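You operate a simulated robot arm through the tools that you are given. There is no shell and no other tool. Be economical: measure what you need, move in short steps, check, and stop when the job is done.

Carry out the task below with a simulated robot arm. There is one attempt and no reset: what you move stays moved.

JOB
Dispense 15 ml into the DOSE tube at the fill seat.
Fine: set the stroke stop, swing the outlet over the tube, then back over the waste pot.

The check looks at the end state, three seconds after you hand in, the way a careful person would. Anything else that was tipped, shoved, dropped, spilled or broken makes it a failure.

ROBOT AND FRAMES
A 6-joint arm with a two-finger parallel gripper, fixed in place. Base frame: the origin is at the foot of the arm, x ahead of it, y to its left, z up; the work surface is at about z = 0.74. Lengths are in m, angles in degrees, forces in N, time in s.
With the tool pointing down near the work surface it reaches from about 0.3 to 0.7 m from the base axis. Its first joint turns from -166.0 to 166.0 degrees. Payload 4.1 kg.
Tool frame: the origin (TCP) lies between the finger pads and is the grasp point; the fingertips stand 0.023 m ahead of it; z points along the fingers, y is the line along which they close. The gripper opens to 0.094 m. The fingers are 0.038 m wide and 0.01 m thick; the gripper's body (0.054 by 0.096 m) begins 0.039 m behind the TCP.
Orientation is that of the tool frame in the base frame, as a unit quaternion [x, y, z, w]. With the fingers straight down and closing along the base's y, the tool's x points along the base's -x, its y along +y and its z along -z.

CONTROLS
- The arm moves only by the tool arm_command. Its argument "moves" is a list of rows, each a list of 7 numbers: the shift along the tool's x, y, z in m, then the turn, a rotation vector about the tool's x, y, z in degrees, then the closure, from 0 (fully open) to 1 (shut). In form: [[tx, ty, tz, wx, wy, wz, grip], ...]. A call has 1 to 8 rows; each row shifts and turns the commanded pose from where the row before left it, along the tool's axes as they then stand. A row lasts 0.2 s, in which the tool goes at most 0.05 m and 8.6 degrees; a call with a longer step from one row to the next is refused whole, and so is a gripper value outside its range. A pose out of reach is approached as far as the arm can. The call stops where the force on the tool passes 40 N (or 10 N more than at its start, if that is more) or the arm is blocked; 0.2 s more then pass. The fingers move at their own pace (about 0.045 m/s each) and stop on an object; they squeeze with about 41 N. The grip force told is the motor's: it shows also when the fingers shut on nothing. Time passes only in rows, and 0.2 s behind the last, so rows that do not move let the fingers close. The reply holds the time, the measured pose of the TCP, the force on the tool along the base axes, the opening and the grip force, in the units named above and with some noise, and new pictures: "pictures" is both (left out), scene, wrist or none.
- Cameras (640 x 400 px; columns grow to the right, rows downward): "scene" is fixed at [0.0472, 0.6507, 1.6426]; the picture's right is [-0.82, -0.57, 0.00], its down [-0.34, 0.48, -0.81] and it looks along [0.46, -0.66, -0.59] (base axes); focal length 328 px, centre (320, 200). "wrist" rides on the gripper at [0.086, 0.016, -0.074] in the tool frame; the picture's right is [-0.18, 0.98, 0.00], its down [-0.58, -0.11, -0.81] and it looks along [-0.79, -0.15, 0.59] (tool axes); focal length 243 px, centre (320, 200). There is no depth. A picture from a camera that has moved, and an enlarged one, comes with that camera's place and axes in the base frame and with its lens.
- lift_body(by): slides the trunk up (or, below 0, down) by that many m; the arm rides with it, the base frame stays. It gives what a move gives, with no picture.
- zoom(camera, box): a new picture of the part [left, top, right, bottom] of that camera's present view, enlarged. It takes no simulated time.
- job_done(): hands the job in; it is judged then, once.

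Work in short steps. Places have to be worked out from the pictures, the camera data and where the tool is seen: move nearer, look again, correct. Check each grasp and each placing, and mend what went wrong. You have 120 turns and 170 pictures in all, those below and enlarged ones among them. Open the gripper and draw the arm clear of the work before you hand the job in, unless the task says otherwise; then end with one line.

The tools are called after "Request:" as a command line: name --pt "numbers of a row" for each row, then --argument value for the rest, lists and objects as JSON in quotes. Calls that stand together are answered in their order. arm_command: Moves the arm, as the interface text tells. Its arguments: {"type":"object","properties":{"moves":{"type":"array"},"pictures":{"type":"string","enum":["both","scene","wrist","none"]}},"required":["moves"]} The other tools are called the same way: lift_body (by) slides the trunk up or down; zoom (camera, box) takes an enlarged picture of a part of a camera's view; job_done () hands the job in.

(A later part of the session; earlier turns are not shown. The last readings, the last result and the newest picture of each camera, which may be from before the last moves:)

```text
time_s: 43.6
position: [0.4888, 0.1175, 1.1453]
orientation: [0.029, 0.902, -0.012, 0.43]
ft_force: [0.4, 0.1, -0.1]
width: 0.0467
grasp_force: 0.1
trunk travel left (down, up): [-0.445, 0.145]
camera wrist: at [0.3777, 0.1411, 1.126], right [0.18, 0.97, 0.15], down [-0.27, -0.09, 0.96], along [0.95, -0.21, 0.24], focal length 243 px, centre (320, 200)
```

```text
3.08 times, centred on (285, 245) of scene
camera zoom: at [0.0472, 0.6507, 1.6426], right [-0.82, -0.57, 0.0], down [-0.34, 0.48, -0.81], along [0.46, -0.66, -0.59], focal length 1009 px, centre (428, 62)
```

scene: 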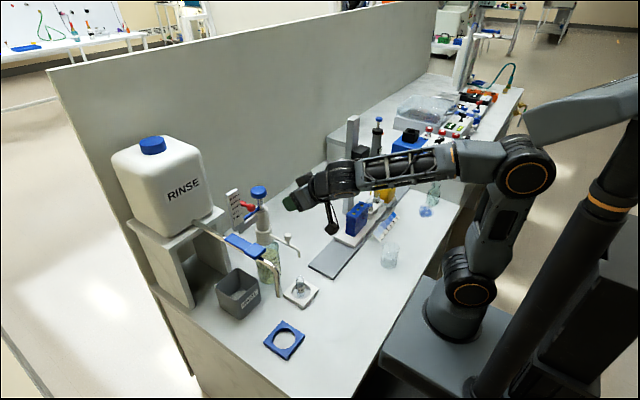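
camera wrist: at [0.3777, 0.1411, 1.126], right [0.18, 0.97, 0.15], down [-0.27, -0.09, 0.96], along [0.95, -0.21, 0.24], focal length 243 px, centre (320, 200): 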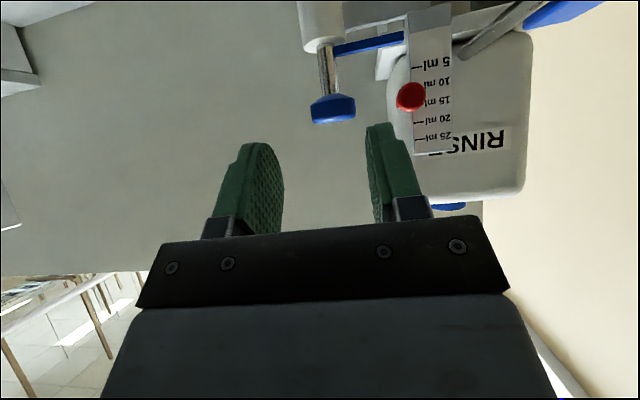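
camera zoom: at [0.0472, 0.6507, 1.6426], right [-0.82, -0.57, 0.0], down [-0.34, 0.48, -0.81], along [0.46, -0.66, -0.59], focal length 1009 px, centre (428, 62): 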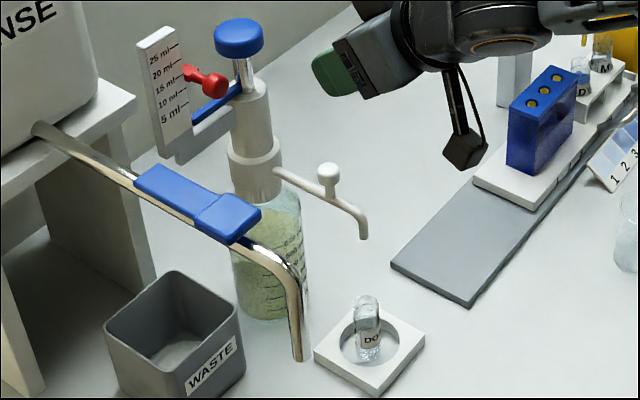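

Outlet is over the seat region; I need a second viewpoint to check tip-to-tube alignment. Return the tool to vertical and step back.

Request:
arm_command --pt "0 0 -0.02 0 8.5 0 0.4" --pt "0 0 -0.02 0 8.5 0 0.4" --pt "0.02 0 0 0 8.5 0 0.4" --pt "0.02 0 0 0 8.5 0 0.4" --pt "0.02 0 0 0 8.5 0 0.4" --pt "0.02 0 0 0 8.5 0 0.4" --pt "0 0 0 0 0 0 0.4" --pictures "wrist"

Request:
zoom --camera "wrist" --box '[260, 0, 440, 150]'

```text
time_s: 45.2
position: [0.3868, 0.123, 1.1434]
orientation: [0.032, 0.999, 0.002, -0.002]
ft_force: [0.1, 0.5, 0.0]
width: 0.0563
grasp_force: 0.0
trunk travel left (down, up): [-0.445, 0.145]
camera wrist: at [0.3015, 0.1455, 1.2188], right [0.25, 0.97, 0.0], down [0.58, -0.15, 0.8], along [0.78, -0.2, -0.59], focal length 243 px, centre (320, 200)
```

wrist: 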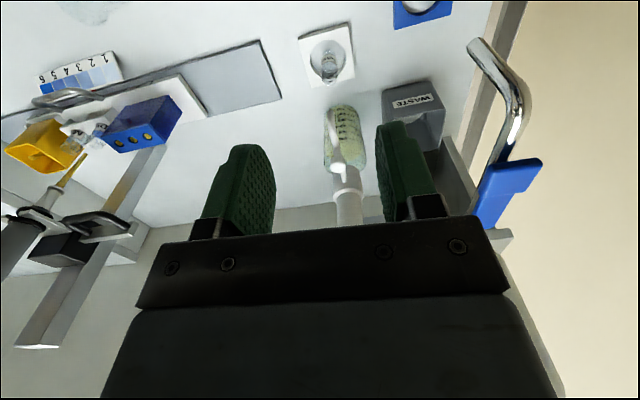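

```text
2.67 times, centred on (350, 75) of wrist
camera zoom: at [0.3015, 0.1455, 1.2188], right [0.25, 0.97, 0.0], down [0.58, -0.15, 0.8], along [0.78, -0.2, -0.59], focal length 647 px, centre (240, 533)
```

zoom: 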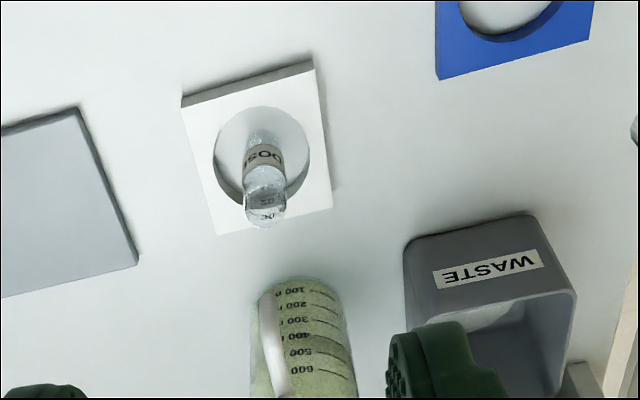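

Projected straight down, the outlet tip (0.502,0.109,z 0.91) lands within ~3 mm of the tube-mouth centre. Now go over the plunger cap at (0.645,0.110).

Request:
arm_command --pt "0 0 -0.045 0 0 -3.7 0.3" --pt "-0.03 -0.003 -0.025 0 0 0 0.3" --pt "-0.045 -0.003 0 0 0 0 0.3" --pt "-0.045 -0.003 0 0 0 0 0.3" --pt "-0.045 -0.002 0 0 0 0 0.3" --pt "-0.045 -0.002 0 0 0 0 0.3" --pt "0 0 0 0 0 0 0.3"

Request:
zoom --camera "wrist" --box '[220, 40, 440, 240]'

Request:
zoom --camera "scene" --box '[220, 150, 310, 240]'

```text
time_s: 46.8
position: [0.5875, 0.1074, 1.206]
orientation: [0.0, 1.0, 0.001, -0.001]
ft_force: [0.1, -0.3, 0.0]
width: 0.0659
grasp_force: 0.0
out of reach, approached as far as the arm can: row 6
trunk travel left (down, up): [-0.445, 0.145]
camera wrist: at [0.5012, 0.1243, 1.2818], right [0.18, 0.98, 0.0], down [0.58, -0.11, 0.8], along [0.79, -0.15, -0.59], focal length 243 px, centre (320, 200)
```

scene: 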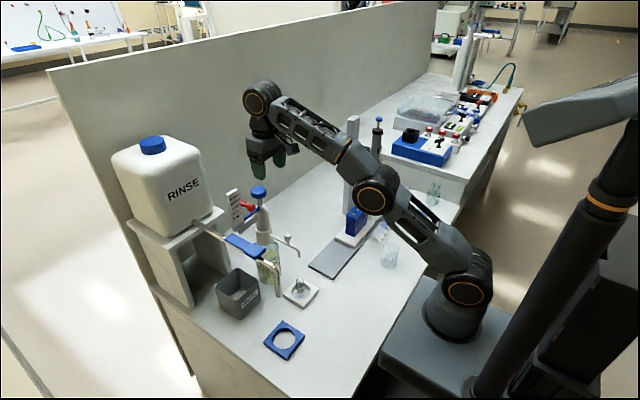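
wrist: 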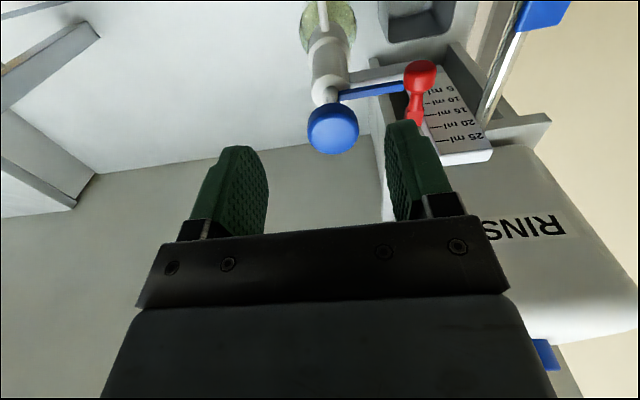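

```text
2.00 times, centred on (330, 140) of wrist
camera zoom: at [0.5012, 0.1243, 1.2818], right [0.18, 0.98, 0.0], down [0.58, -0.11, 0.8], along [0.79, -0.15, -0.59], focal length 485 px, centre (300, 320)
```

zoom: 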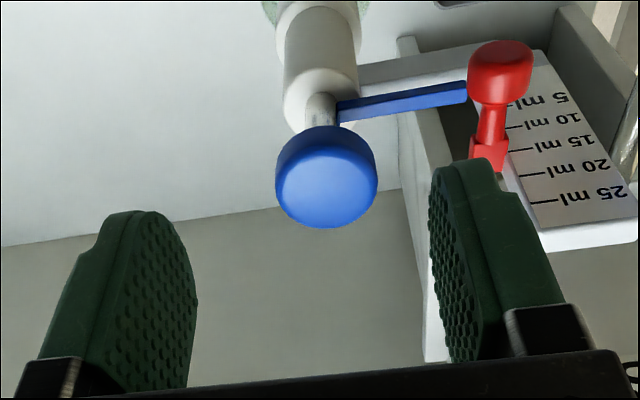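

```text
4.44 times, centred on (265, 195) of scene
camera zoom: at [0.0472, 0.6507, 1.6426], right [-0.82, -0.57, 0.0], down [-0.34, 0.48, -0.81], along [0.46, -0.66, -0.59], focal length 1458 px, centre (564, 222)
```

zoom: 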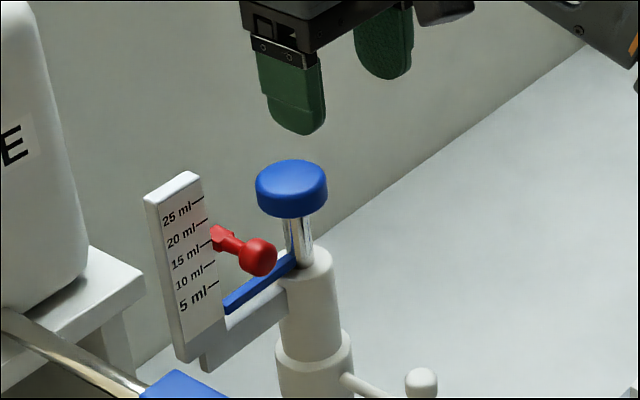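

Reach is short from this trunk height; raise the trunk 0.10 so the arm can extend lower.

Request:
lift_body --by 0.13

Request:
arm_command --pt "0 0 0.045 0 0 0 0.3" --pt "0 0 0.045 0 0 0 0.3" --pt "0 0 0.03 0 0 0 0.3" --pt "-0.03 0.001 0 0 0 0 0.3" --pt "-0.0255 0.001 0 0 0 0 0.3" --pt "0 0 0 0 0 0 0.3"

Request:
zoom --camera "wrist" --box '[220, 0, 440, 240]'

```text
time_s: 48.4
position: [0.5867, 0.1087, 1.3367]
orientation: [-0.001, 1.0, 0.001, 0.0]
ft_force: [0.6, 0.1, 0.1]
width: 0.0657
grasp_force: 0.1
trunk travel left (down, up): [-0.575, 0.015]
```

```text
time_s: 49.8
position: [0.6415, 0.1114, 1.2176]
orientation: [-0.001, 1.0, 0.002, 0.0]
ft_force: [0.2, 0.4, -0.2]
width: 0.0658
grasp_force: 0.0
trunk travel left (down, up): [-0.575, 0.015]
camera wrist: at [0.5564, 0.1267, 1.2929], right [0.18, 0.98, 0.0], down [0.58, -0.11, 0.81], along [0.79, -0.15, -0.59], focal length 243 px, centre (320, 200)
```

scene: 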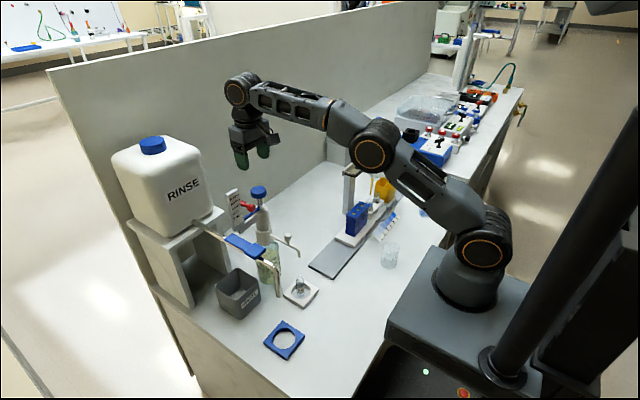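
wrist: 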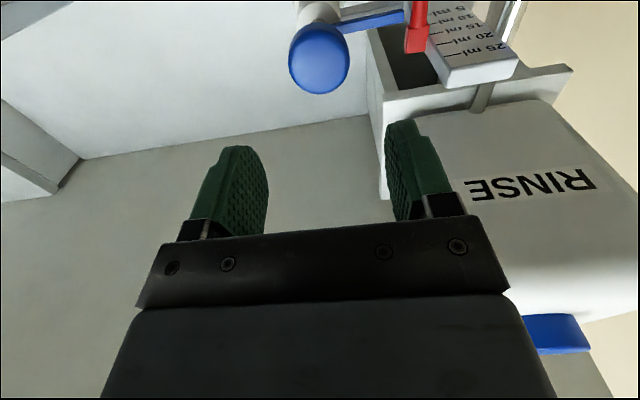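

```text
1.67 times, centred on (330, 120) of wrist
camera zoom: at [0.5564, 0.1267, 1.2929], right [0.18, 0.98, 0.0], down [0.58, -0.11, 0.81], along [0.79, -0.15, -0.59], focal length 404 px, centre (303, 333)
```

zoom: 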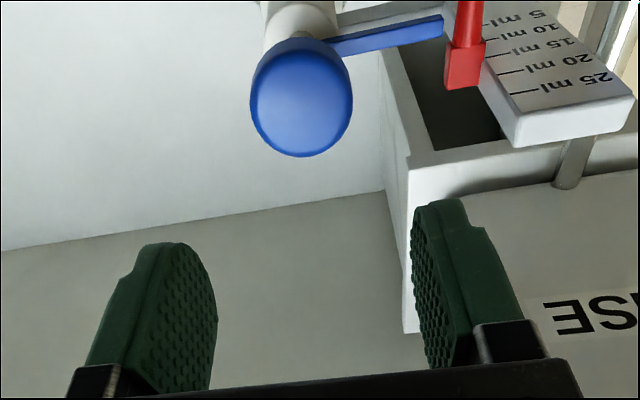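

Cap is centred near (0.641,0.110). Descend to put the pads around it.

Request:
arm_command --pt "0 -0.001 0.04 0 0 0 0.3" --pt "0 0 0.04 0 0 0 0.3" --pt "0 0 0.03 0 0 0 0.3" --pt "0 0 0.009 0 0 0 0.3" --pt "0 0 0 0 0 0 0.3"

Request:
zoom --camera "scene" --box '[220, 150, 310, 240]'

Request:
zoom --camera "wrist" --box '[220, 60, 440, 240]'

```text
time_s: 51.0
position: [0.6409, 0.1081, 1.0971]
orientation: [-0.002, 1.0, 0.001, -0.001]
ft_force: [0.7, 0.5, -0.4]
width: 0.0658
grasp_force: 0.1
trunk travel left (down, up): [-0.575, 0.015]
camera wrist: at [0.5561, 0.1256, 1.1724], right [0.18, 0.98, 0.0], down [0.58, -0.11, 0.81], along [0.79, -0.15, -0.59], focal length 243 px, centre (320, 200)
```

scene: 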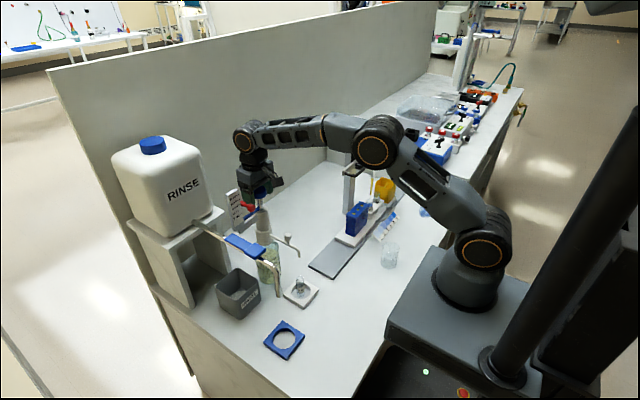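
wrist: 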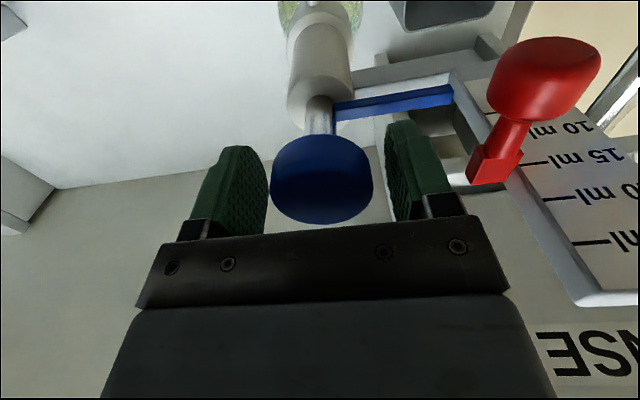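

```text
4.44 times, centred on (265, 195) of scene
camera zoom: at [0.0472, 0.6507, 1.6426], right [-0.82, -0.57, 0.0], down [-0.34, 0.48, -0.81], along [0.46, -0.66, -0.59], focal length 1458 px, centre (564, 222)
```

zoom: 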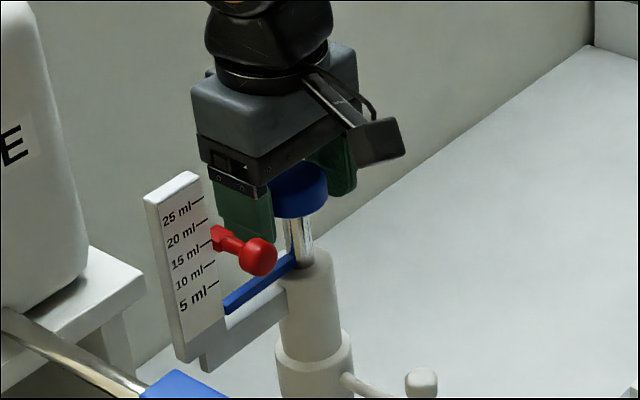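

```text
2.22 times, centred on (330, 150) of wrist
camera zoom: at [0.5561, 0.1256, 1.1724], right [0.18, 0.98, 0.0], down [0.58, -0.11, 0.81], along [0.79, -0.15, -0.59], focal length 539 px, centre (298, 311)
```

zoom: 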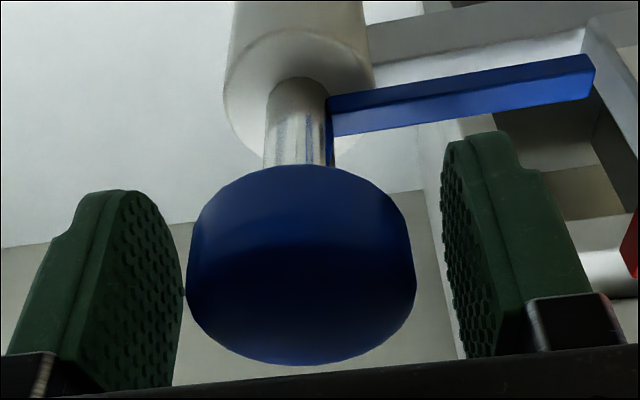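

Cap sits between the pads; close on it.

Request:
arm_command --pt "0 0 0 0 0 0 0.45" --pt "0 0 0 0 0 0 0.6" --pt "0 0 0 0 0 0 0.7" --pt "0 0 0 0 0 0 0.7" --pictures "none"

```text
time_s: 52.0
position: [0.6425, 0.1093, 1.0977]
orientation: [-0.001, 1.0, 0.001, 0.0]
ft_force: [-0.2, 4.8, -1.1]
width: 0.0454
grasp_force: 45.0
trunk travel left (down, up): [-0.575, 0.015]
```

Gripped at 45 mm. Pull up 40 mm first.

Request:
arm_command --pt "0 0 -0.008 0 0 0 0.7" --pt "0 0 -0.008 0 0 0 0.7" --pt "0 0 -0.008 0 0 0 0.7" --pt "0 0 -0.008 0 0 0 0.7" --pt "0 0 -0.008 0 0 0 0.7" --pt "0 0 0 0 0 0 0.7"

Request:
zoom --camera "scene" --box '[230, 180, 280, 230]'

```text
time_s: 53.4
position: [0.6424, 0.1095, 1.1383]
orientation: [0.0, 1.0, 0.001, 0.0]
ft_force: [2.0, 5.0, -1.8]
width: 0.0455
grasp_force: 45.1
trunk travel left (down, up): [-0.575, 0.015]
camera wrist: at [0.5561, 0.1267, 1.2146], right [0.18, 0.98, 0.0], down [0.58, -0.11, 0.81], along [0.79, -0.15, -0.59], focal length 243 px, centre (320, 200)
```

scene: 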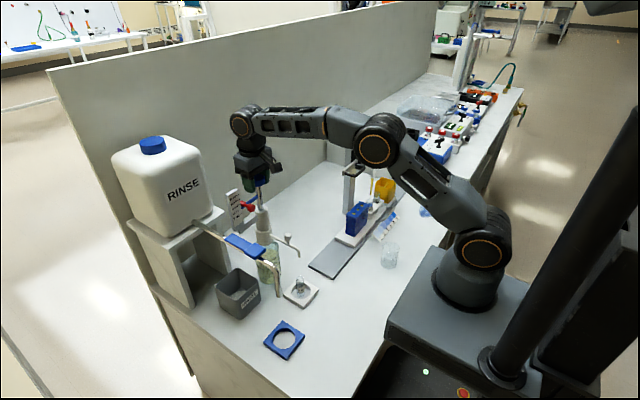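
wrist: 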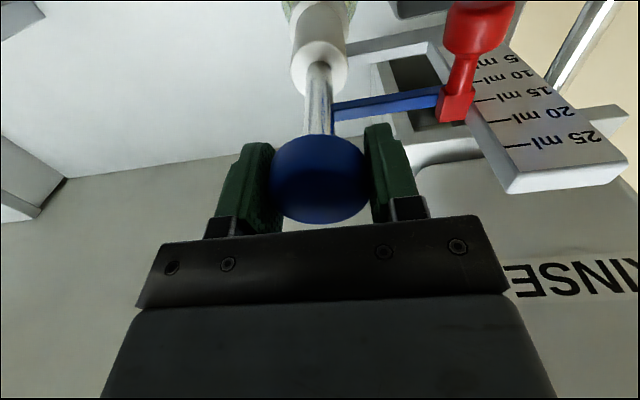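

```text
8.00 times, centred on (255, 205) of scene
camera zoom: at [0.0472, 0.6507, 1.6426], right [-0.82, -0.57, 0.0], down [-0.34, 0.48, -0.81], along [0.46, -0.66, -0.59], focal length 2624 px, centre (840, 160)
```

zoom: 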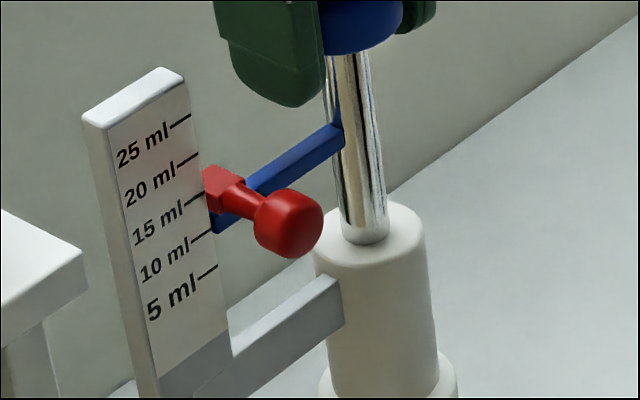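

Pulled 40 mm with little force; pointer is just below the stop. Continue in 2 mm steps.

Request:
arm_command --pt "0 0 -0.002 0 0 0 0.7" --pt "0 0 -0.002 0 0 0 0.7" --pt "0 0 0 0 0 0 0.7" --pictures "wrist"

Request:
zoom --camera "scene" --box '[230, 180, 280, 230]'

Request:
zoom --camera "wrist" --box '[380, 0, 580, 180]'

```text
time_s: 54.2
position: [0.6431, 0.1104, 1.143]
orientation: [0.0, 1.0, 0.001, 0.0]
ft_force: [-0.2, 2.4, -1.5]
width: 0.0452
grasp_force: 44.6
trunk travel left (down, up): [-0.575, 0.015]
camera wrist: at [0.5561, 0.1267, 1.2182], right [0.18, 0.98, 0.0], down [0.58, -0.11, 0.81], along [0.79, -0.15, -0.59], focal length 243 px, centre (320, 200)
```

wrist: 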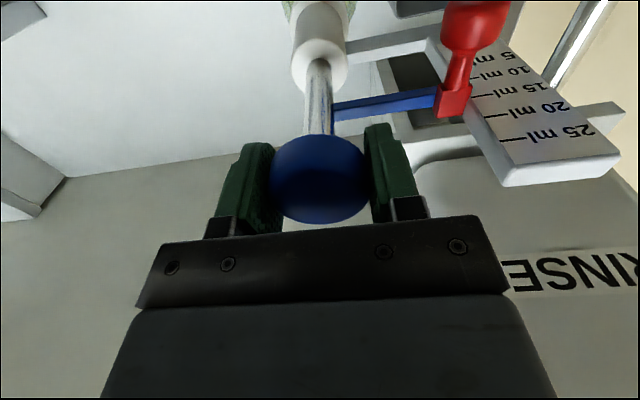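

```text
8.00 times, centred on (255, 205) of scene
camera zoom: at [0.0472, 0.6507, 1.6426], right [-0.82, -0.57, 0.0], down [-0.34, 0.48, -0.81], along [0.46, -0.66, -0.59], focal length 2624 px, centre (840, 160)
```

zoom: 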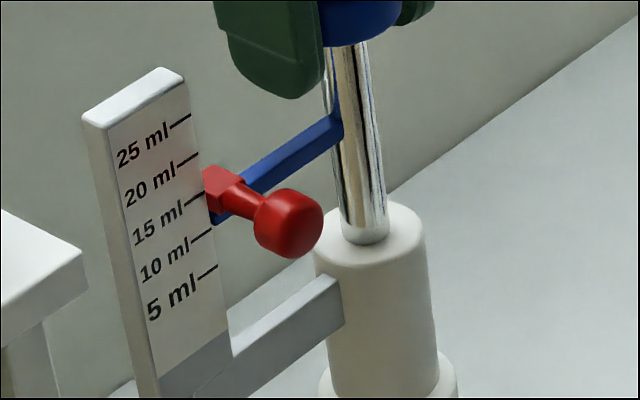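

```text
2.22 times, centred on (480, 90) of wrist
camera zoom: at [0.5561, 0.1267, 1.2182], right [0.18, 0.98, 0.0], down [0.58, -0.11, 0.81], along [0.79, -0.15, -0.59], focal length 539 px, centre (-36, 444)
```

zoom: 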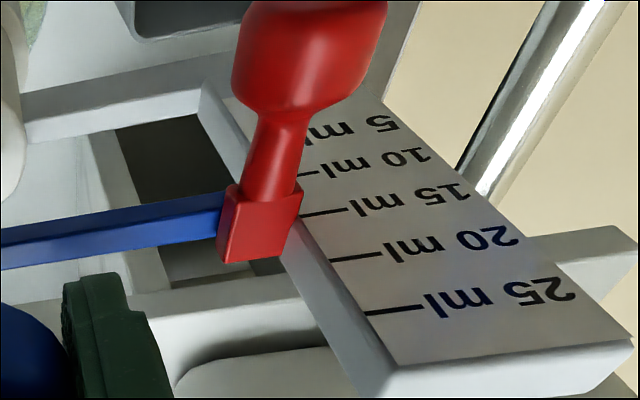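

Request:
arm_command --pt "0 0 -0.0015 0 0 0 0.7" --pt "0 0 0 0 0 0 0.7" --pictures "none"

Request:
arm_command --pt "0 0 -0.001 0 0 0 0.7" --pt "0 0 0 0 0 0 0.7" --pictures "none"

Request:
zoom --camera "scene" --box '[230, 180, 280, 230]'

```text
time_s: 54.8
position: [0.6426, 0.1107, 1.1443]
orientation: [0.0, 1.0, 0.0, 0.0]
ft_force: [-0.7, 3.2, -2.3]
width: 0.0451
grasp_force: 44.7
trunk travel left (down, up): [-0.575, 0.015]
```

```text
time_s: 55.4
position: [0.6417, 0.109, 1.1456]
orientation: [0.0, 1.0, 0.001, 0.0]
ft_force: [0.2, 4.0, -2.3]
width: 0.045
grasp_force: 44.9
trunk travel left (down, up): [-0.575, 0.015]
```

```text
8.00 times, centred on (255, 205) of scene
camera zoom: at [0.0472, 0.6507, 1.6426], right [-0.82, -0.57, 0.0], down [-0.34, 0.48, -0.81], along [0.46, -0.66, -0.59], focal length 2624 px, centre (840, 160)
```

zoom: 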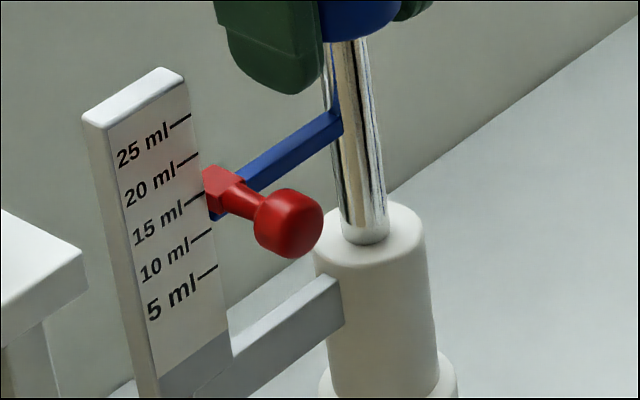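

Request:
arm_command --pt "0 0 -0.001 0 0 0 0.7" --pt "0 0 0 0 0 0 0.7" --pictures "none"

Request:
arm_command --pt "0 0 -0.001 0 0 0 0.7" --pt "0 0 0 0 0 0 0.7" --pictures "none"

Request:
zoom --camera "scene" --box '[230, 180, 280, 230]'

```text
time_s: 56.0
position: [0.6435, 0.1108, 1.1445]
orientation: [0.0, 1.0, 0.001, -0.001]
ft_force: [-4.4, 3.7, -10.7]
width: 0.0453
grasp_force: 45.9
trunk travel left (down, up): [-0.575, 0.015]
```

```text
time_s: 56.6
position: [0.6418, 0.1092, 1.1462]
orientation: [0.0, 1.0, 0.001, -0.003]
ft_force: [-7.7, 2.4, -20.0]
width: 0.045
grasp_force: 45.0
trunk travel left (down, up): [-0.575, 0.015]
```

```text
8.00 times, centred on (255, 205) of scene
camera zoom: at [0.0472, 0.6507, 1.6426], right [-0.82, -0.57, 0.0], down [-0.34, 0.48, -0.81], along [0.46, -0.66, -0.59], focal length 2624 px, centre (840, 160)
```

zoom: 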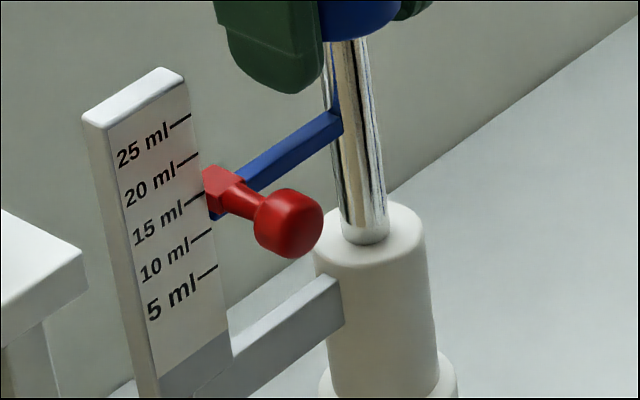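

Firm stop reached at ~47 mm (15 ml at ~3.15 mm/ml). Check the outlet is still over the tube before pressing down.

Request:
zoom --camera "scene" --box '[250, 210, 340, 310]'

Request:
zoom --camera "scene" --box '[238, 190, 262, 214]'

```text
4.00 times, centred on (295, 260) of scene
camera zoom: at [0.0472, 0.6507, 1.6426], right [-0.82, -0.57, 0.0], down [-0.34, 0.48, -0.81], along [0.46, -0.66, -0.59], focal length 1312 px, centre (420, -40)
```

zoom: 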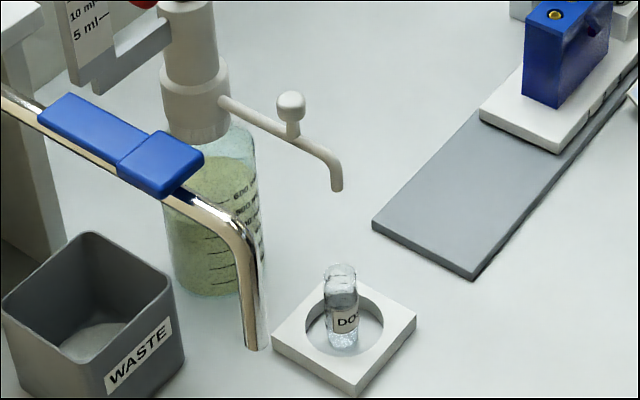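

```text
16.00 times, centred on (250, 202) of scene
camera zoom: at [0.0472, 0.6507, 1.6426], right [-0.82, -0.57, 0.0], down [-0.34, 0.48, -0.81], along [0.46, -0.66, -0.59], focal length 5247 px, centre (1440, 168)
```

zoom: 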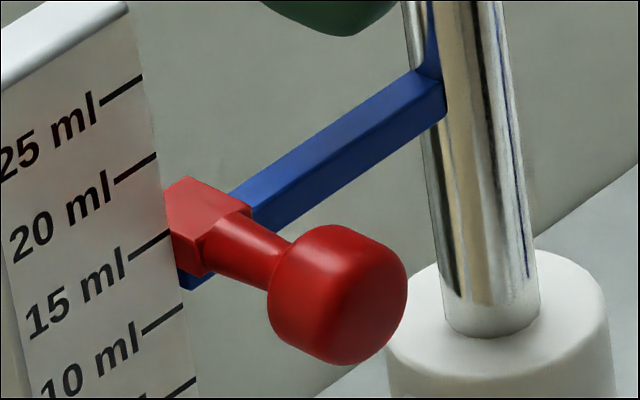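

Outlet unchanged over the tube, and the stop block is centred on the 15 mark. Press the plunger down steadily.

Request:
arm_command --pt "0 0 0.004 0 0 0 0.7" --pt "0 0 0.006 0 0 0 0.7" --pt "0 0 0.006 0 0 0 0.7" --pt "0 0 0.006 0 0 0 0.7" --pt "0 0 0 0 0 0 0.7" --pictures "none"

Request:
zoom --camera "scene" --box '[250, 210, 340, 310]'

```text
time_s: 57.8
position: [0.6427, 0.1099, 1.1237]
orientation: [-0.001, 1.0, 0.001, 0.001]
ft_force: [2.3, 4.4, 1.3]
width: 0.0455
grasp_force: 45.1
trunk travel left (down, up): [-0.575, 0.015]
```

```text
4.00 times, centred on (295, 260) of scene
camera zoom: at [0.0472, 0.6507, 1.6426], right [-0.82, -0.57, 0.0], down [-0.34, 0.48, -0.81], along [0.46, -0.66, -0.59], focal length 1312 px, centre (420, -40)
```

zoom: 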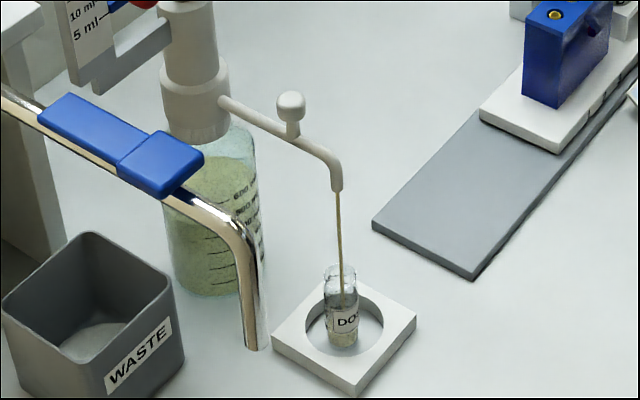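

The stream runs squarely into the tube. Continue pressing to the bottom.

Request:
arm_command --pt "0 0 0.006 0 0 0 0.7" --pt "0 0 0.006 0 0 0 0.7" --pt "0 0 0.006 0 0 0 0.7" --pt "0 0 0.005 0 0 0 0.7" --pt "0 0 0.003 0 0 0 0.7" --pt "0 0 0 0 0 0 0.7" --pictures "none"

Request:
arm_command --pt "0 0 0.0015 0 0 0 0.7" --pt "0 0 0 0 0 0 0.7" --pt "0 0 0 0 0 0 0.7" --pt "0 0 0 0 0 0 0.7" --pictures "none"

Request:
zoom --camera "scene" --box '[220, 170, 340, 310]'

```text
time_s: 59.2
position: [0.6428, 0.1093, 1.0982]
orientation: [0.0, 1.0, 0.001, 0.0]
ft_force: [5.6, 6.1, 0.9]
width: 0.0452
grasp_force: 44.5
trunk travel left (down, up): [-0.575, 0.015]
```

```text
time_s: 60.2
position: [0.6413, 0.1104, 1.0976]
orientation: [0.0, 1.0, 0.001, 0.0]
ft_force: [11.2, 7.3, 9.8]
width: 0.0452
grasp_force: 44.9
trunk travel left (down, up): [-0.575, 0.015]
```

```text
2.86 times, centred on (280, 240) of scene
camera zoom: at [0.0472, 0.6507, 1.6426], right [-0.82, -0.57, 0.0], down [-0.34, 0.48, -0.81], along [0.46, -0.66, -0.59], focal length 937 px, centre (434, 86)
```

zoom: 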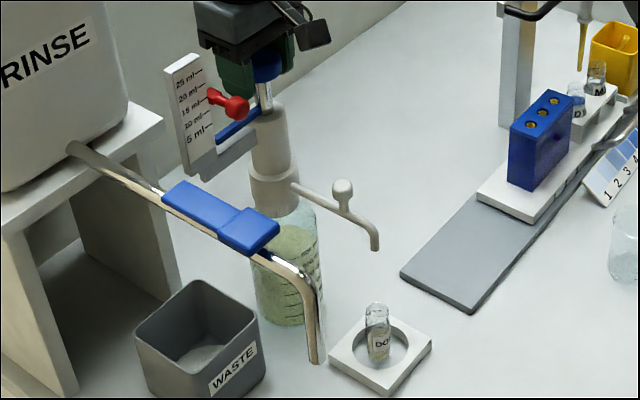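

Plunger is bottomed (10 N). Release the cap and rise, then check the tube's level.

Request:
arm_command --pt "0 0 -0.001 0 0 0 0.45" --pt "0 0 0 0 0 0 0.3" --pt "0 0 0 0 0 0 0.3" --pt "0 0 -0.03 0 0 0 0.3" --pt "0 0 -0.045 0 0 0 0.3" --pt "0 0 -0.045 0 0 0 0.3" --pt "0.045 0 0 0 0 0 0.3" --pt "0.045 0 0 0 0 0 0.3" --pictures "none"

Request:
zoom --camera "scene" --box '[270, 260, 330, 310]'

Request:
zoom --camera "scene" --box '[220, 170, 310, 260]'

```text
time_s: 62.0
position: [0.5524, 0.1084, 1.2199]
orientation: [0.0, 1.0, 0.002, 0.001]
ft_force: [-1.1, 0.2, 0.2]
width: 0.0662
grasp_force: 0.0
trunk travel left (down, up): [-0.575, 0.015]
```

```text
8.00 times, centred on (300, 285) of scene
camera zoom: at [0.0472, 0.6507, 1.6426], right [-0.82, -0.57, 0.0], down [-0.34, 0.48, -0.81], along [0.46, -0.66, -0.59], focal length 2624 px, centre (480, -480)
```

zoom: 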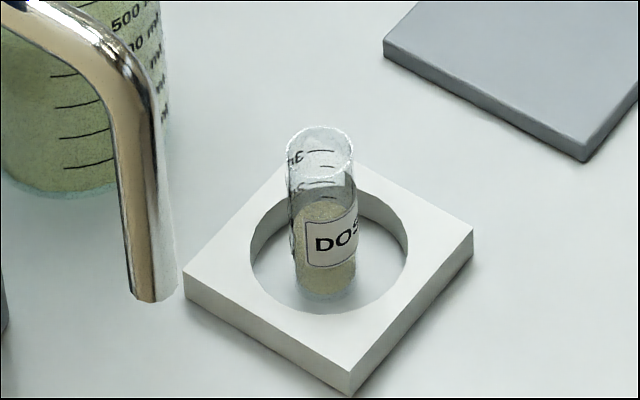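

```text
4.44 times, centred on (265, 215) of scene
camera zoom: at [0.0472, 0.6507, 1.6426], right [-0.82, -0.57, 0.0], down [-0.34, 0.48, -0.81], along [0.46, -0.66, -0.59], focal length 1458 px, centre (564, 133)
```

zoom: 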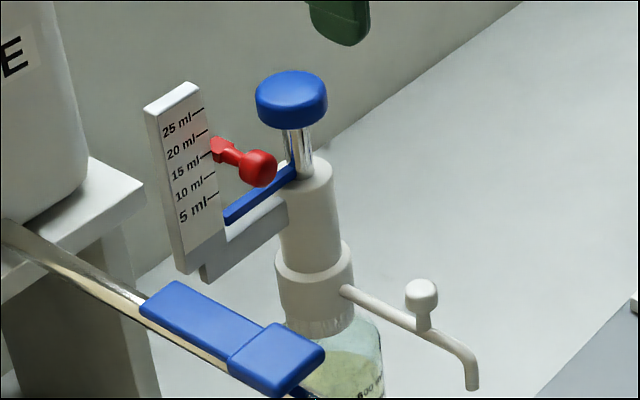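

Tube holds ~15 ml, stop at 15, plunger down. Now return the outlet over the waste pot: lower the trunk and re-pitch the tool to 75° above the peg.

Request:
arm_command --pt "0.035 0 0 0 0 0 0.3" --pt "0.035 0 0 0 0 0 0.3" --pictures "none"

Request:
lift_body --by -0.13

Request:
arm_command --pt "0 0 0 0 -8.5 0 0.45" --pt "0 0 0 0 -8.5 0 0.45" --pt "0 0 0 0 -8.5 0 0.45" --pt "0 0 0 0 -8.5 0 0.45" --pt "0 0 0 0 -8.5 0 0.45" --pt "0 0 0 0 -8.5 0 0.45" --pt "0 0 0 0 0 0 0.45"

```text
time_s: 62.6
position: [0.4815, 0.1065, 1.2183]
orientation: [-0.001, 1.0, 0.002, 0.0]
ft_force: [-0.5, -1.2, -1.0]
width: 0.066
grasp_force: 0.1
trunk travel left (down, up): [-0.575, 0.015]
```

```text
time_s: 64.2
position: [0.4822, 0.1069, 1.0887]
orientation: [-0.001, 1.0, 0.001, 0.0]
ft_force: [-0.6, 0.1, 0.1]
width: 0.0657
grasp_force: 0.0
trunk travel left (down, up): [-0.445, 0.145]
```

```text
time_s: 65.8
position: [0.4827, 0.1065, 1.0866]
orientation: [-0.001, 0.902, 0.002, 0.431]
ft_force: [0.4, 0.2, -0.1]
width: 0.0518
grasp_force: 0.1
trunk travel left (down, up): [-0.445, 0.145]
camera wrist: at [0.3702, 0.1238, 1.0687], right [0.11, 0.98, 0.15], down [-0.26, -0.11, 0.96], along [0.96, -0.15, 0.24], focal length 243 px, centre (320, 200)
```

scene: 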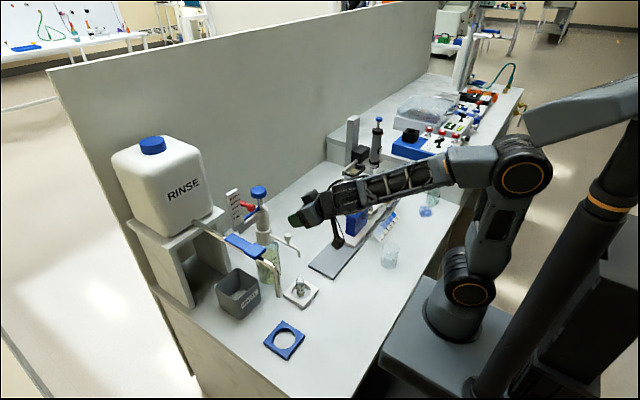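
wrist: 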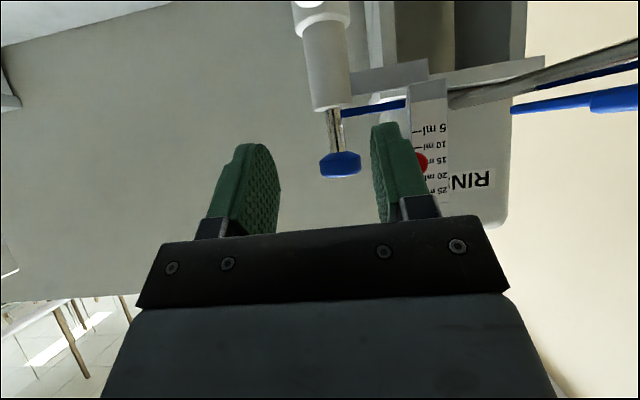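

Request:
arm_command --pt "-0.0113 0 0.014 0 -8 0 0.45" --pt "-0.0095 0 0.0155 0 -8 0 0.45" --pt "-0.008 0 0.0165 0 -8 0 0.45" --pt "0 0 0 0 0 0 0.45" --pictures "wrist"

Request:
zoom --camera "scene" --box '[230, 180, 350, 310]'

```text
time_s: 66.8
position: [0.538, 0.1072, 1.0875]
orientation: [0.001, 0.793, 0.001, 0.609]
ft_force: [0.1, 0.3, -0.9]
width: 0.0518
grasp_force: 0.1
trunk travel left (down, up): [-0.445, 0.145]
camera wrist: at [0.444, 0.1244, 1.0244], right [0.05, 0.98, 0.18], down [-0.63, -0.11, 0.77], along [0.78, -0.15, 0.61], focal length 243 px, centre (320, 200)
```

wrist: 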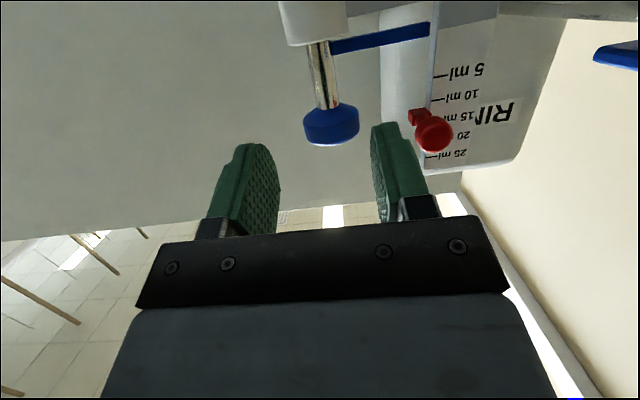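

```text
3.08 times, centred on (290, 245) of scene
camera zoom: at [0.0472, 0.6507, 1.6426], right [-0.82, -0.57, 0.0], down [-0.34, 0.48, -0.81], along [0.46, -0.66, -0.59], focal length 1009 px, centre (412, 62)
```

zoom: 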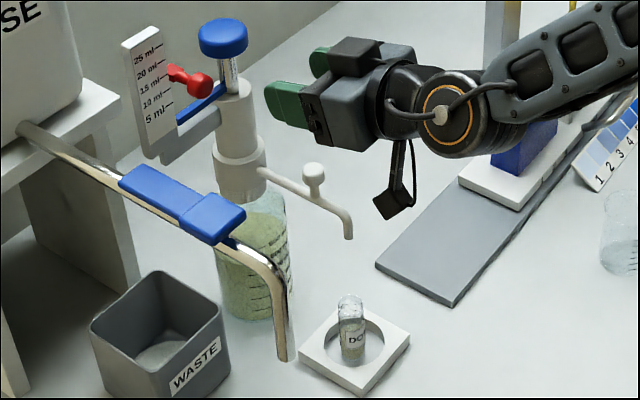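

Peg at ≈(0.541,0.110,0.981). Descend 10 cm straight down so the fingers straddle it.

Request:
arm_command --pt "0.029 0.001 0.0078 0 0 0 0.45" --pt "0.029 0.001 0.0078 0 0 0 0.45" --pt "0.029 0 0.0078 0 0 0 0.45" --pt "0.0096 0 0.0026 0 0 0 0.45" --pt "0 0 0 0 0 0 0.45"

Request:
zoom --camera "wrist" --box '[200, 0, 440, 240]'

```text
time_s: 68.0
position: [0.5375, 0.1095, 0.9874]
orientation: [0.0, 0.793, 0.002, 0.609]
ft_force: [-0.2, 0.1, 1.0]
width: 0.0519
grasp_force: 0.0
trunk travel left (down, up): [-0.445, 0.145]
camera wrist: at [0.4439, 0.1264, 0.9249], right [0.05, 0.98, 0.18], down [-0.63, -0.11, 0.77], along [0.78, -0.15, 0.61], focal length 243 px, centre (320, 200)
```

scene: 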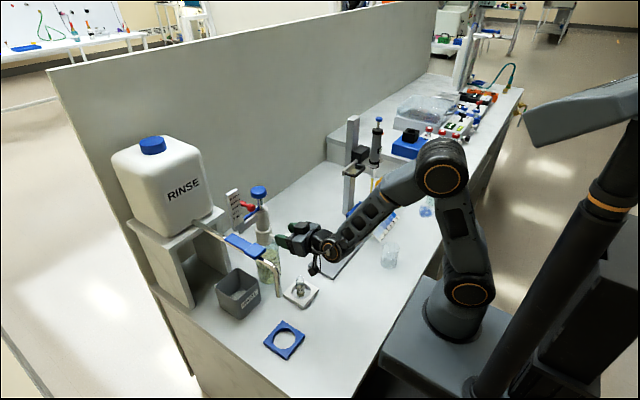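
wrist: 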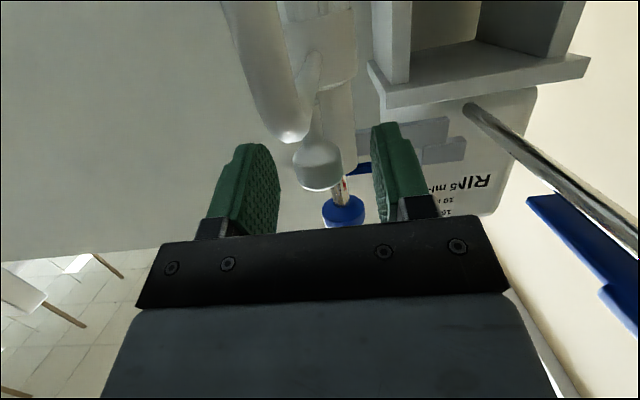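

```text
1.67 times, centred on (320, 120) of wrist
camera zoom: at [0.4439, 0.1264, 0.9249], right [0.05, 0.98, 0.18], down [-0.63, -0.11, 0.77], along [0.78, -0.15, 0.61], focal length 404 px, centre (320, 333)
```

zoom: 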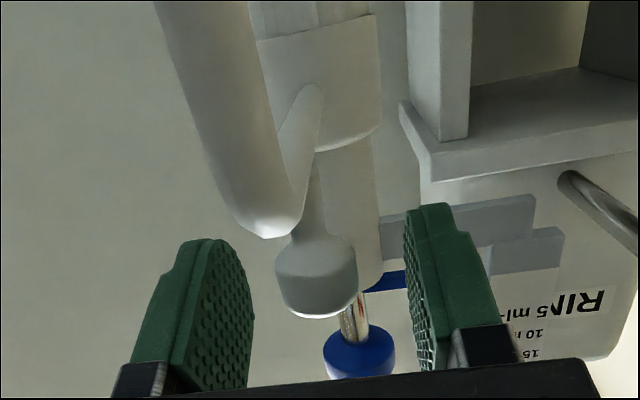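

Knob is between the pads. Close, and take the first 30° of the return arc.

Request:
arm_command --pt "0 0 0 0 0 0 0.6" --pt "0 0 0 0 0 0 0.9" --pt "0 0 0 0 0 0 0.9" --pt "0 0 0 0 0 0 0.9" --pt "-0.0009 0.0261 0.0033 -1.64 0 -0.44 0.9" --pt "-0.0028 0.0241 0.0104 -1.64 0 -0.44 0.9" --pt "0 0 0 0 0 0 0.9"

```text
time_s: 69.6
position: [0.5535, 0.1598, 0.9883]
orientation: [-0.022, 0.793, 0.019, 0.609]
ft_force: [7.2, -6.8, 1.9]
width: 0.0207
grasp_force: 45.3
trunk travel left (down, up): [-0.445, 0.145]
camera wrist: at [0.4582, 0.1715, 0.9249], right [-0.01, 0.98, 0.18], down [-0.62, -0.15, 0.77], along [0.78, -0.1, 0.61], focal length 243 px, centre (320, 200)
```

scene: 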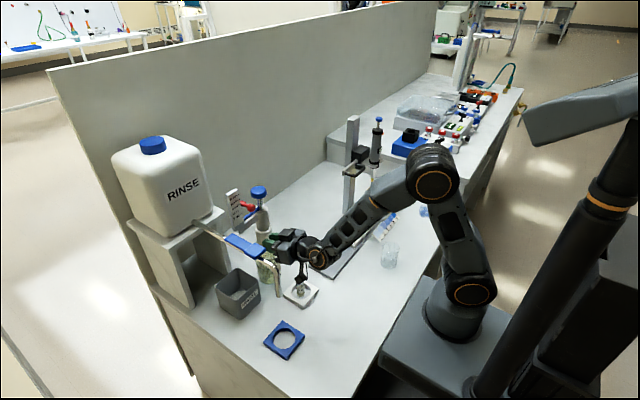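
wrist: 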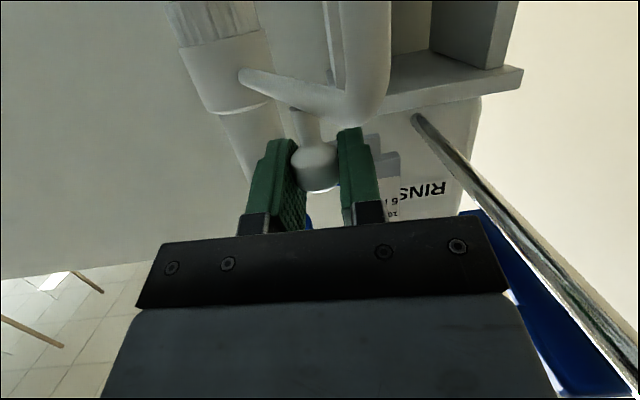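

Following well. Next 30°.

Request:
arm_command --pt "-0.0045 0.0199 0.0167 -1.64 0 -0.44 0.9" --pt "-0.0057 0.0142 0.0214 -1.64 0 -0.44 0.9" --pt "0 0 0 0 0 0 0.9" --pictures "wrist"

Request:
zoom --camera "scene" --box '[200, 180, 330, 310]'

```text
time_s: 70.4
position: [0.5898, 0.1967, 0.9893]
orientation: [-0.046, 0.793, 0.037, 0.607]
ft_force: [3.7, -10.8, -5.0]
width: 0.021
grasp_force: 44.4
trunk travel left (down, up): [-0.445, 0.145]
camera wrist: at [0.4938, 0.202, 0.9256], right [-0.07, 0.98, 0.18], down [-0.61, -0.18, 0.77], along [0.79, -0.06, 0.61], focal length 243 px, centre (320, 200)
```

wrist: 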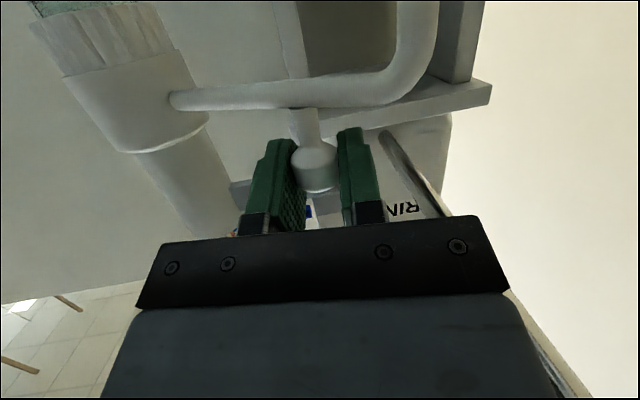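

```text
3.08 times, centred on (265, 245) of scene
camera zoom: at [0.0472, 0.6507, 1.6426], right [-0.82, -0.57, 0.0], down [-0.34, 0.48, -0.81], along [0.46, -0.66, -0.59], focal length 1009 px, centre (489, 62)
```

zoom: 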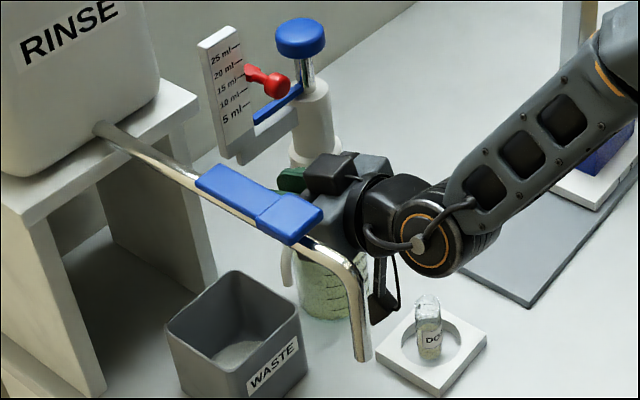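

Request:
arm_command --pt "-0.0066 0.0055 0.0245 -1.64 0 -0.44 0.9" --pt "-0.0032 0 0.0118 -0.8 0 -0.2 0.9" --pt "-0.0031 0 0.0119 -0.8 0 -0.2 0.9" --pt "0 0 0 0 0 0 0.9"

Request:
zoom --camera "scene" --box '[200, 180, 330, 310]'

```text
time_s: 71.4
position: [0.637, 0.2097, 0.9911]
orientation: [-0.071, 0.79, 0.056, 0.606]
ft_force: [-0.6, 7.0, -8.8]
width: 0.0207
grasp_force: 44.8
trunk travel left (down, up): [-0.445, 0.145]
camera wrist: at [0.5416, 0.2102, 0.9264], right [-0.13, 0.98, 0.18], down [-0.6, -0.22, 0.77], along [0.79, -0.01, 0.61], focal length 243 px, centre (320, 200)
```

scene: 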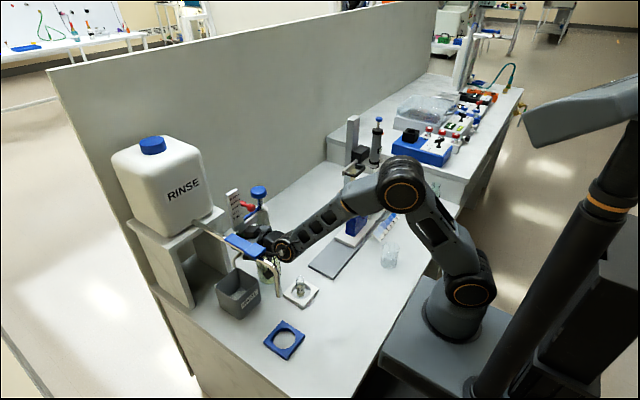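
wrist: 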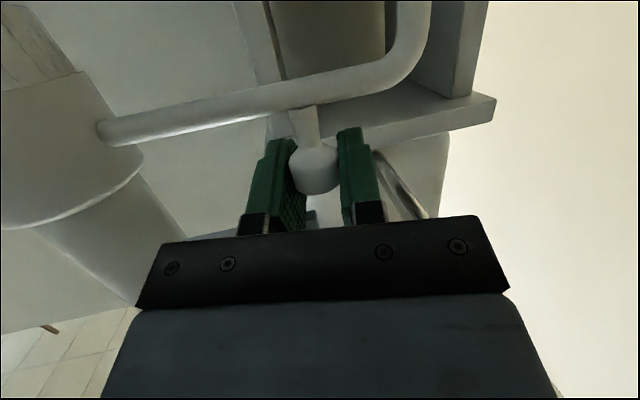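

```text
3.08 times, centred on (265, 245) of scene
camera zoom: at [0.0472, 0.6507, 1.6426], right [-0.82, -0.57, 0.0], down [-0.34, 0.48, -0.81], along [0.46, -0.66, -0.59], focal length 1009 px, centre (489, 62)
```

zoom: 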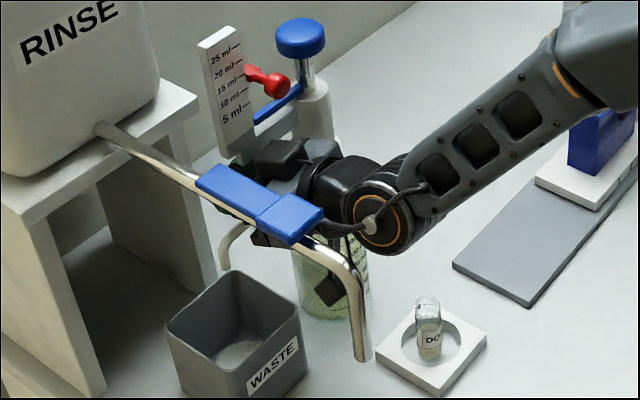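

Outlet is over the pot, ~8 mm short of its original spot; nudge a little further and relieve the z load.

Request:
arm_command --pt "0.001 -0.002 0.0085 0 0 0 0.9" --pt "0 0 0 0 0 0 0.9" --pictures "none"

Request:
zoom --camera "scene" --box '[200, 200, 300, 320]'

```text
time_s: 72.0
position: [0.6439, 0.2109, 0.9895]
orientation: [-0.07, 0.789, 0.055, 0.608]
ft_force: [-5.0, 15.1, 7.1]
width: 0.0207
grasp_force: 45.2
trunk travel left (down, up): [-0.445, 0.145]
```

```text
3.33 times, centred on (250, 260) of scene
camera zoom: at [0.0472, 0.6507, 1.6426], right [-0.82, -0.57, 0.0], down [-0.34, 0.48, -0.81], along [0.46, -0.66, -0.59], focal length 1093 px, centre (553, 0)
```

zoom: 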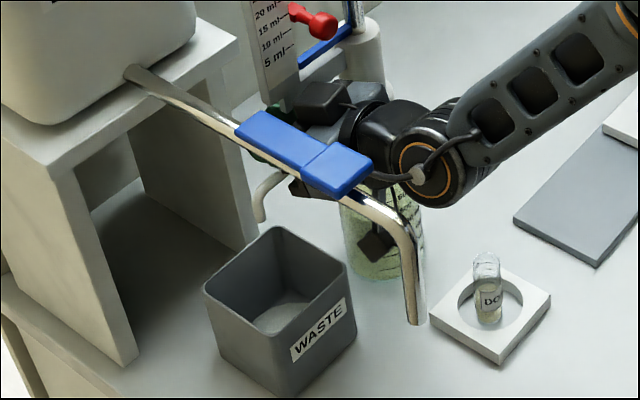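

Outlet back over the pot at its starting angle. Release and back out along the approach line.

Request:
arm_command --pt "0 0 0 0 0 0 0.5" --pt "0 0 0 0 0 0 0.5" --pt "0.0065 0 -0.0242 0 0 0 0.5" --pt "0.0065 -0.006 -0.0242 0 0 0 0.5" --pt "0.0065 -0.012 -0.0242 2.9 0 0.78 0.5" --pt "0.004 -0.02 -0.015 2.9 0 0.78 0.5" --pt "0 -0.02 0 2.9 0 0.78 0.5" --pt "0 0 0 0 0 0 0.5"

```text
time_s: 73.8
position: [0.5612, 0.1367, 0.9865]
orientation: [-0.007, 0.793, 0.007, 0.609]
ft_force: [-0.4, 0.3, 0.4]
width: 0.047
grasp_force: 0.1
trunk travel left (down, up): [-0.445, 0.145]
camera wrist: at [0.4661, 0.1523, 0.9224], right [0.03, 0.98, 0.18], down [-0.63, -0.12, 0.77], along [0.78, -0.13, 0.61], focal length 243 px, centre (320, 200)
```

scene: 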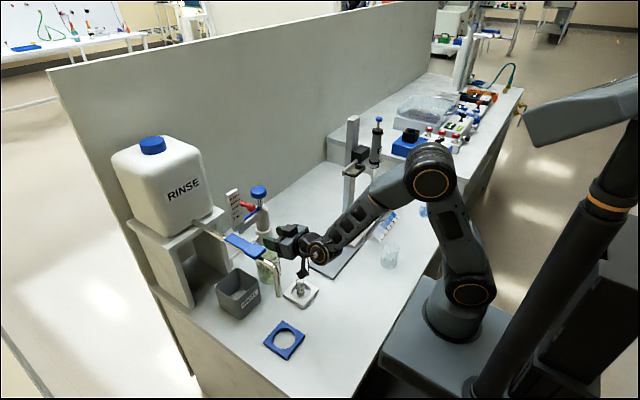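
wrist: 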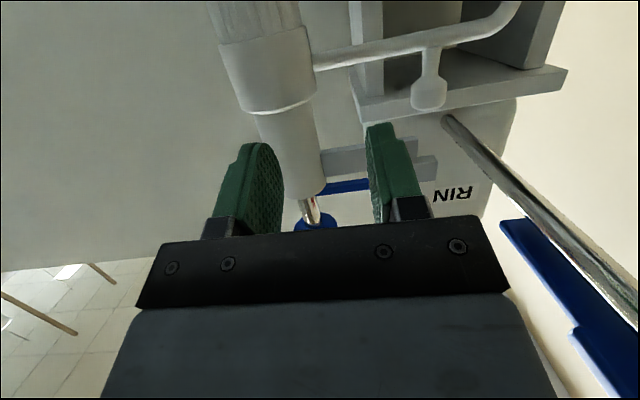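

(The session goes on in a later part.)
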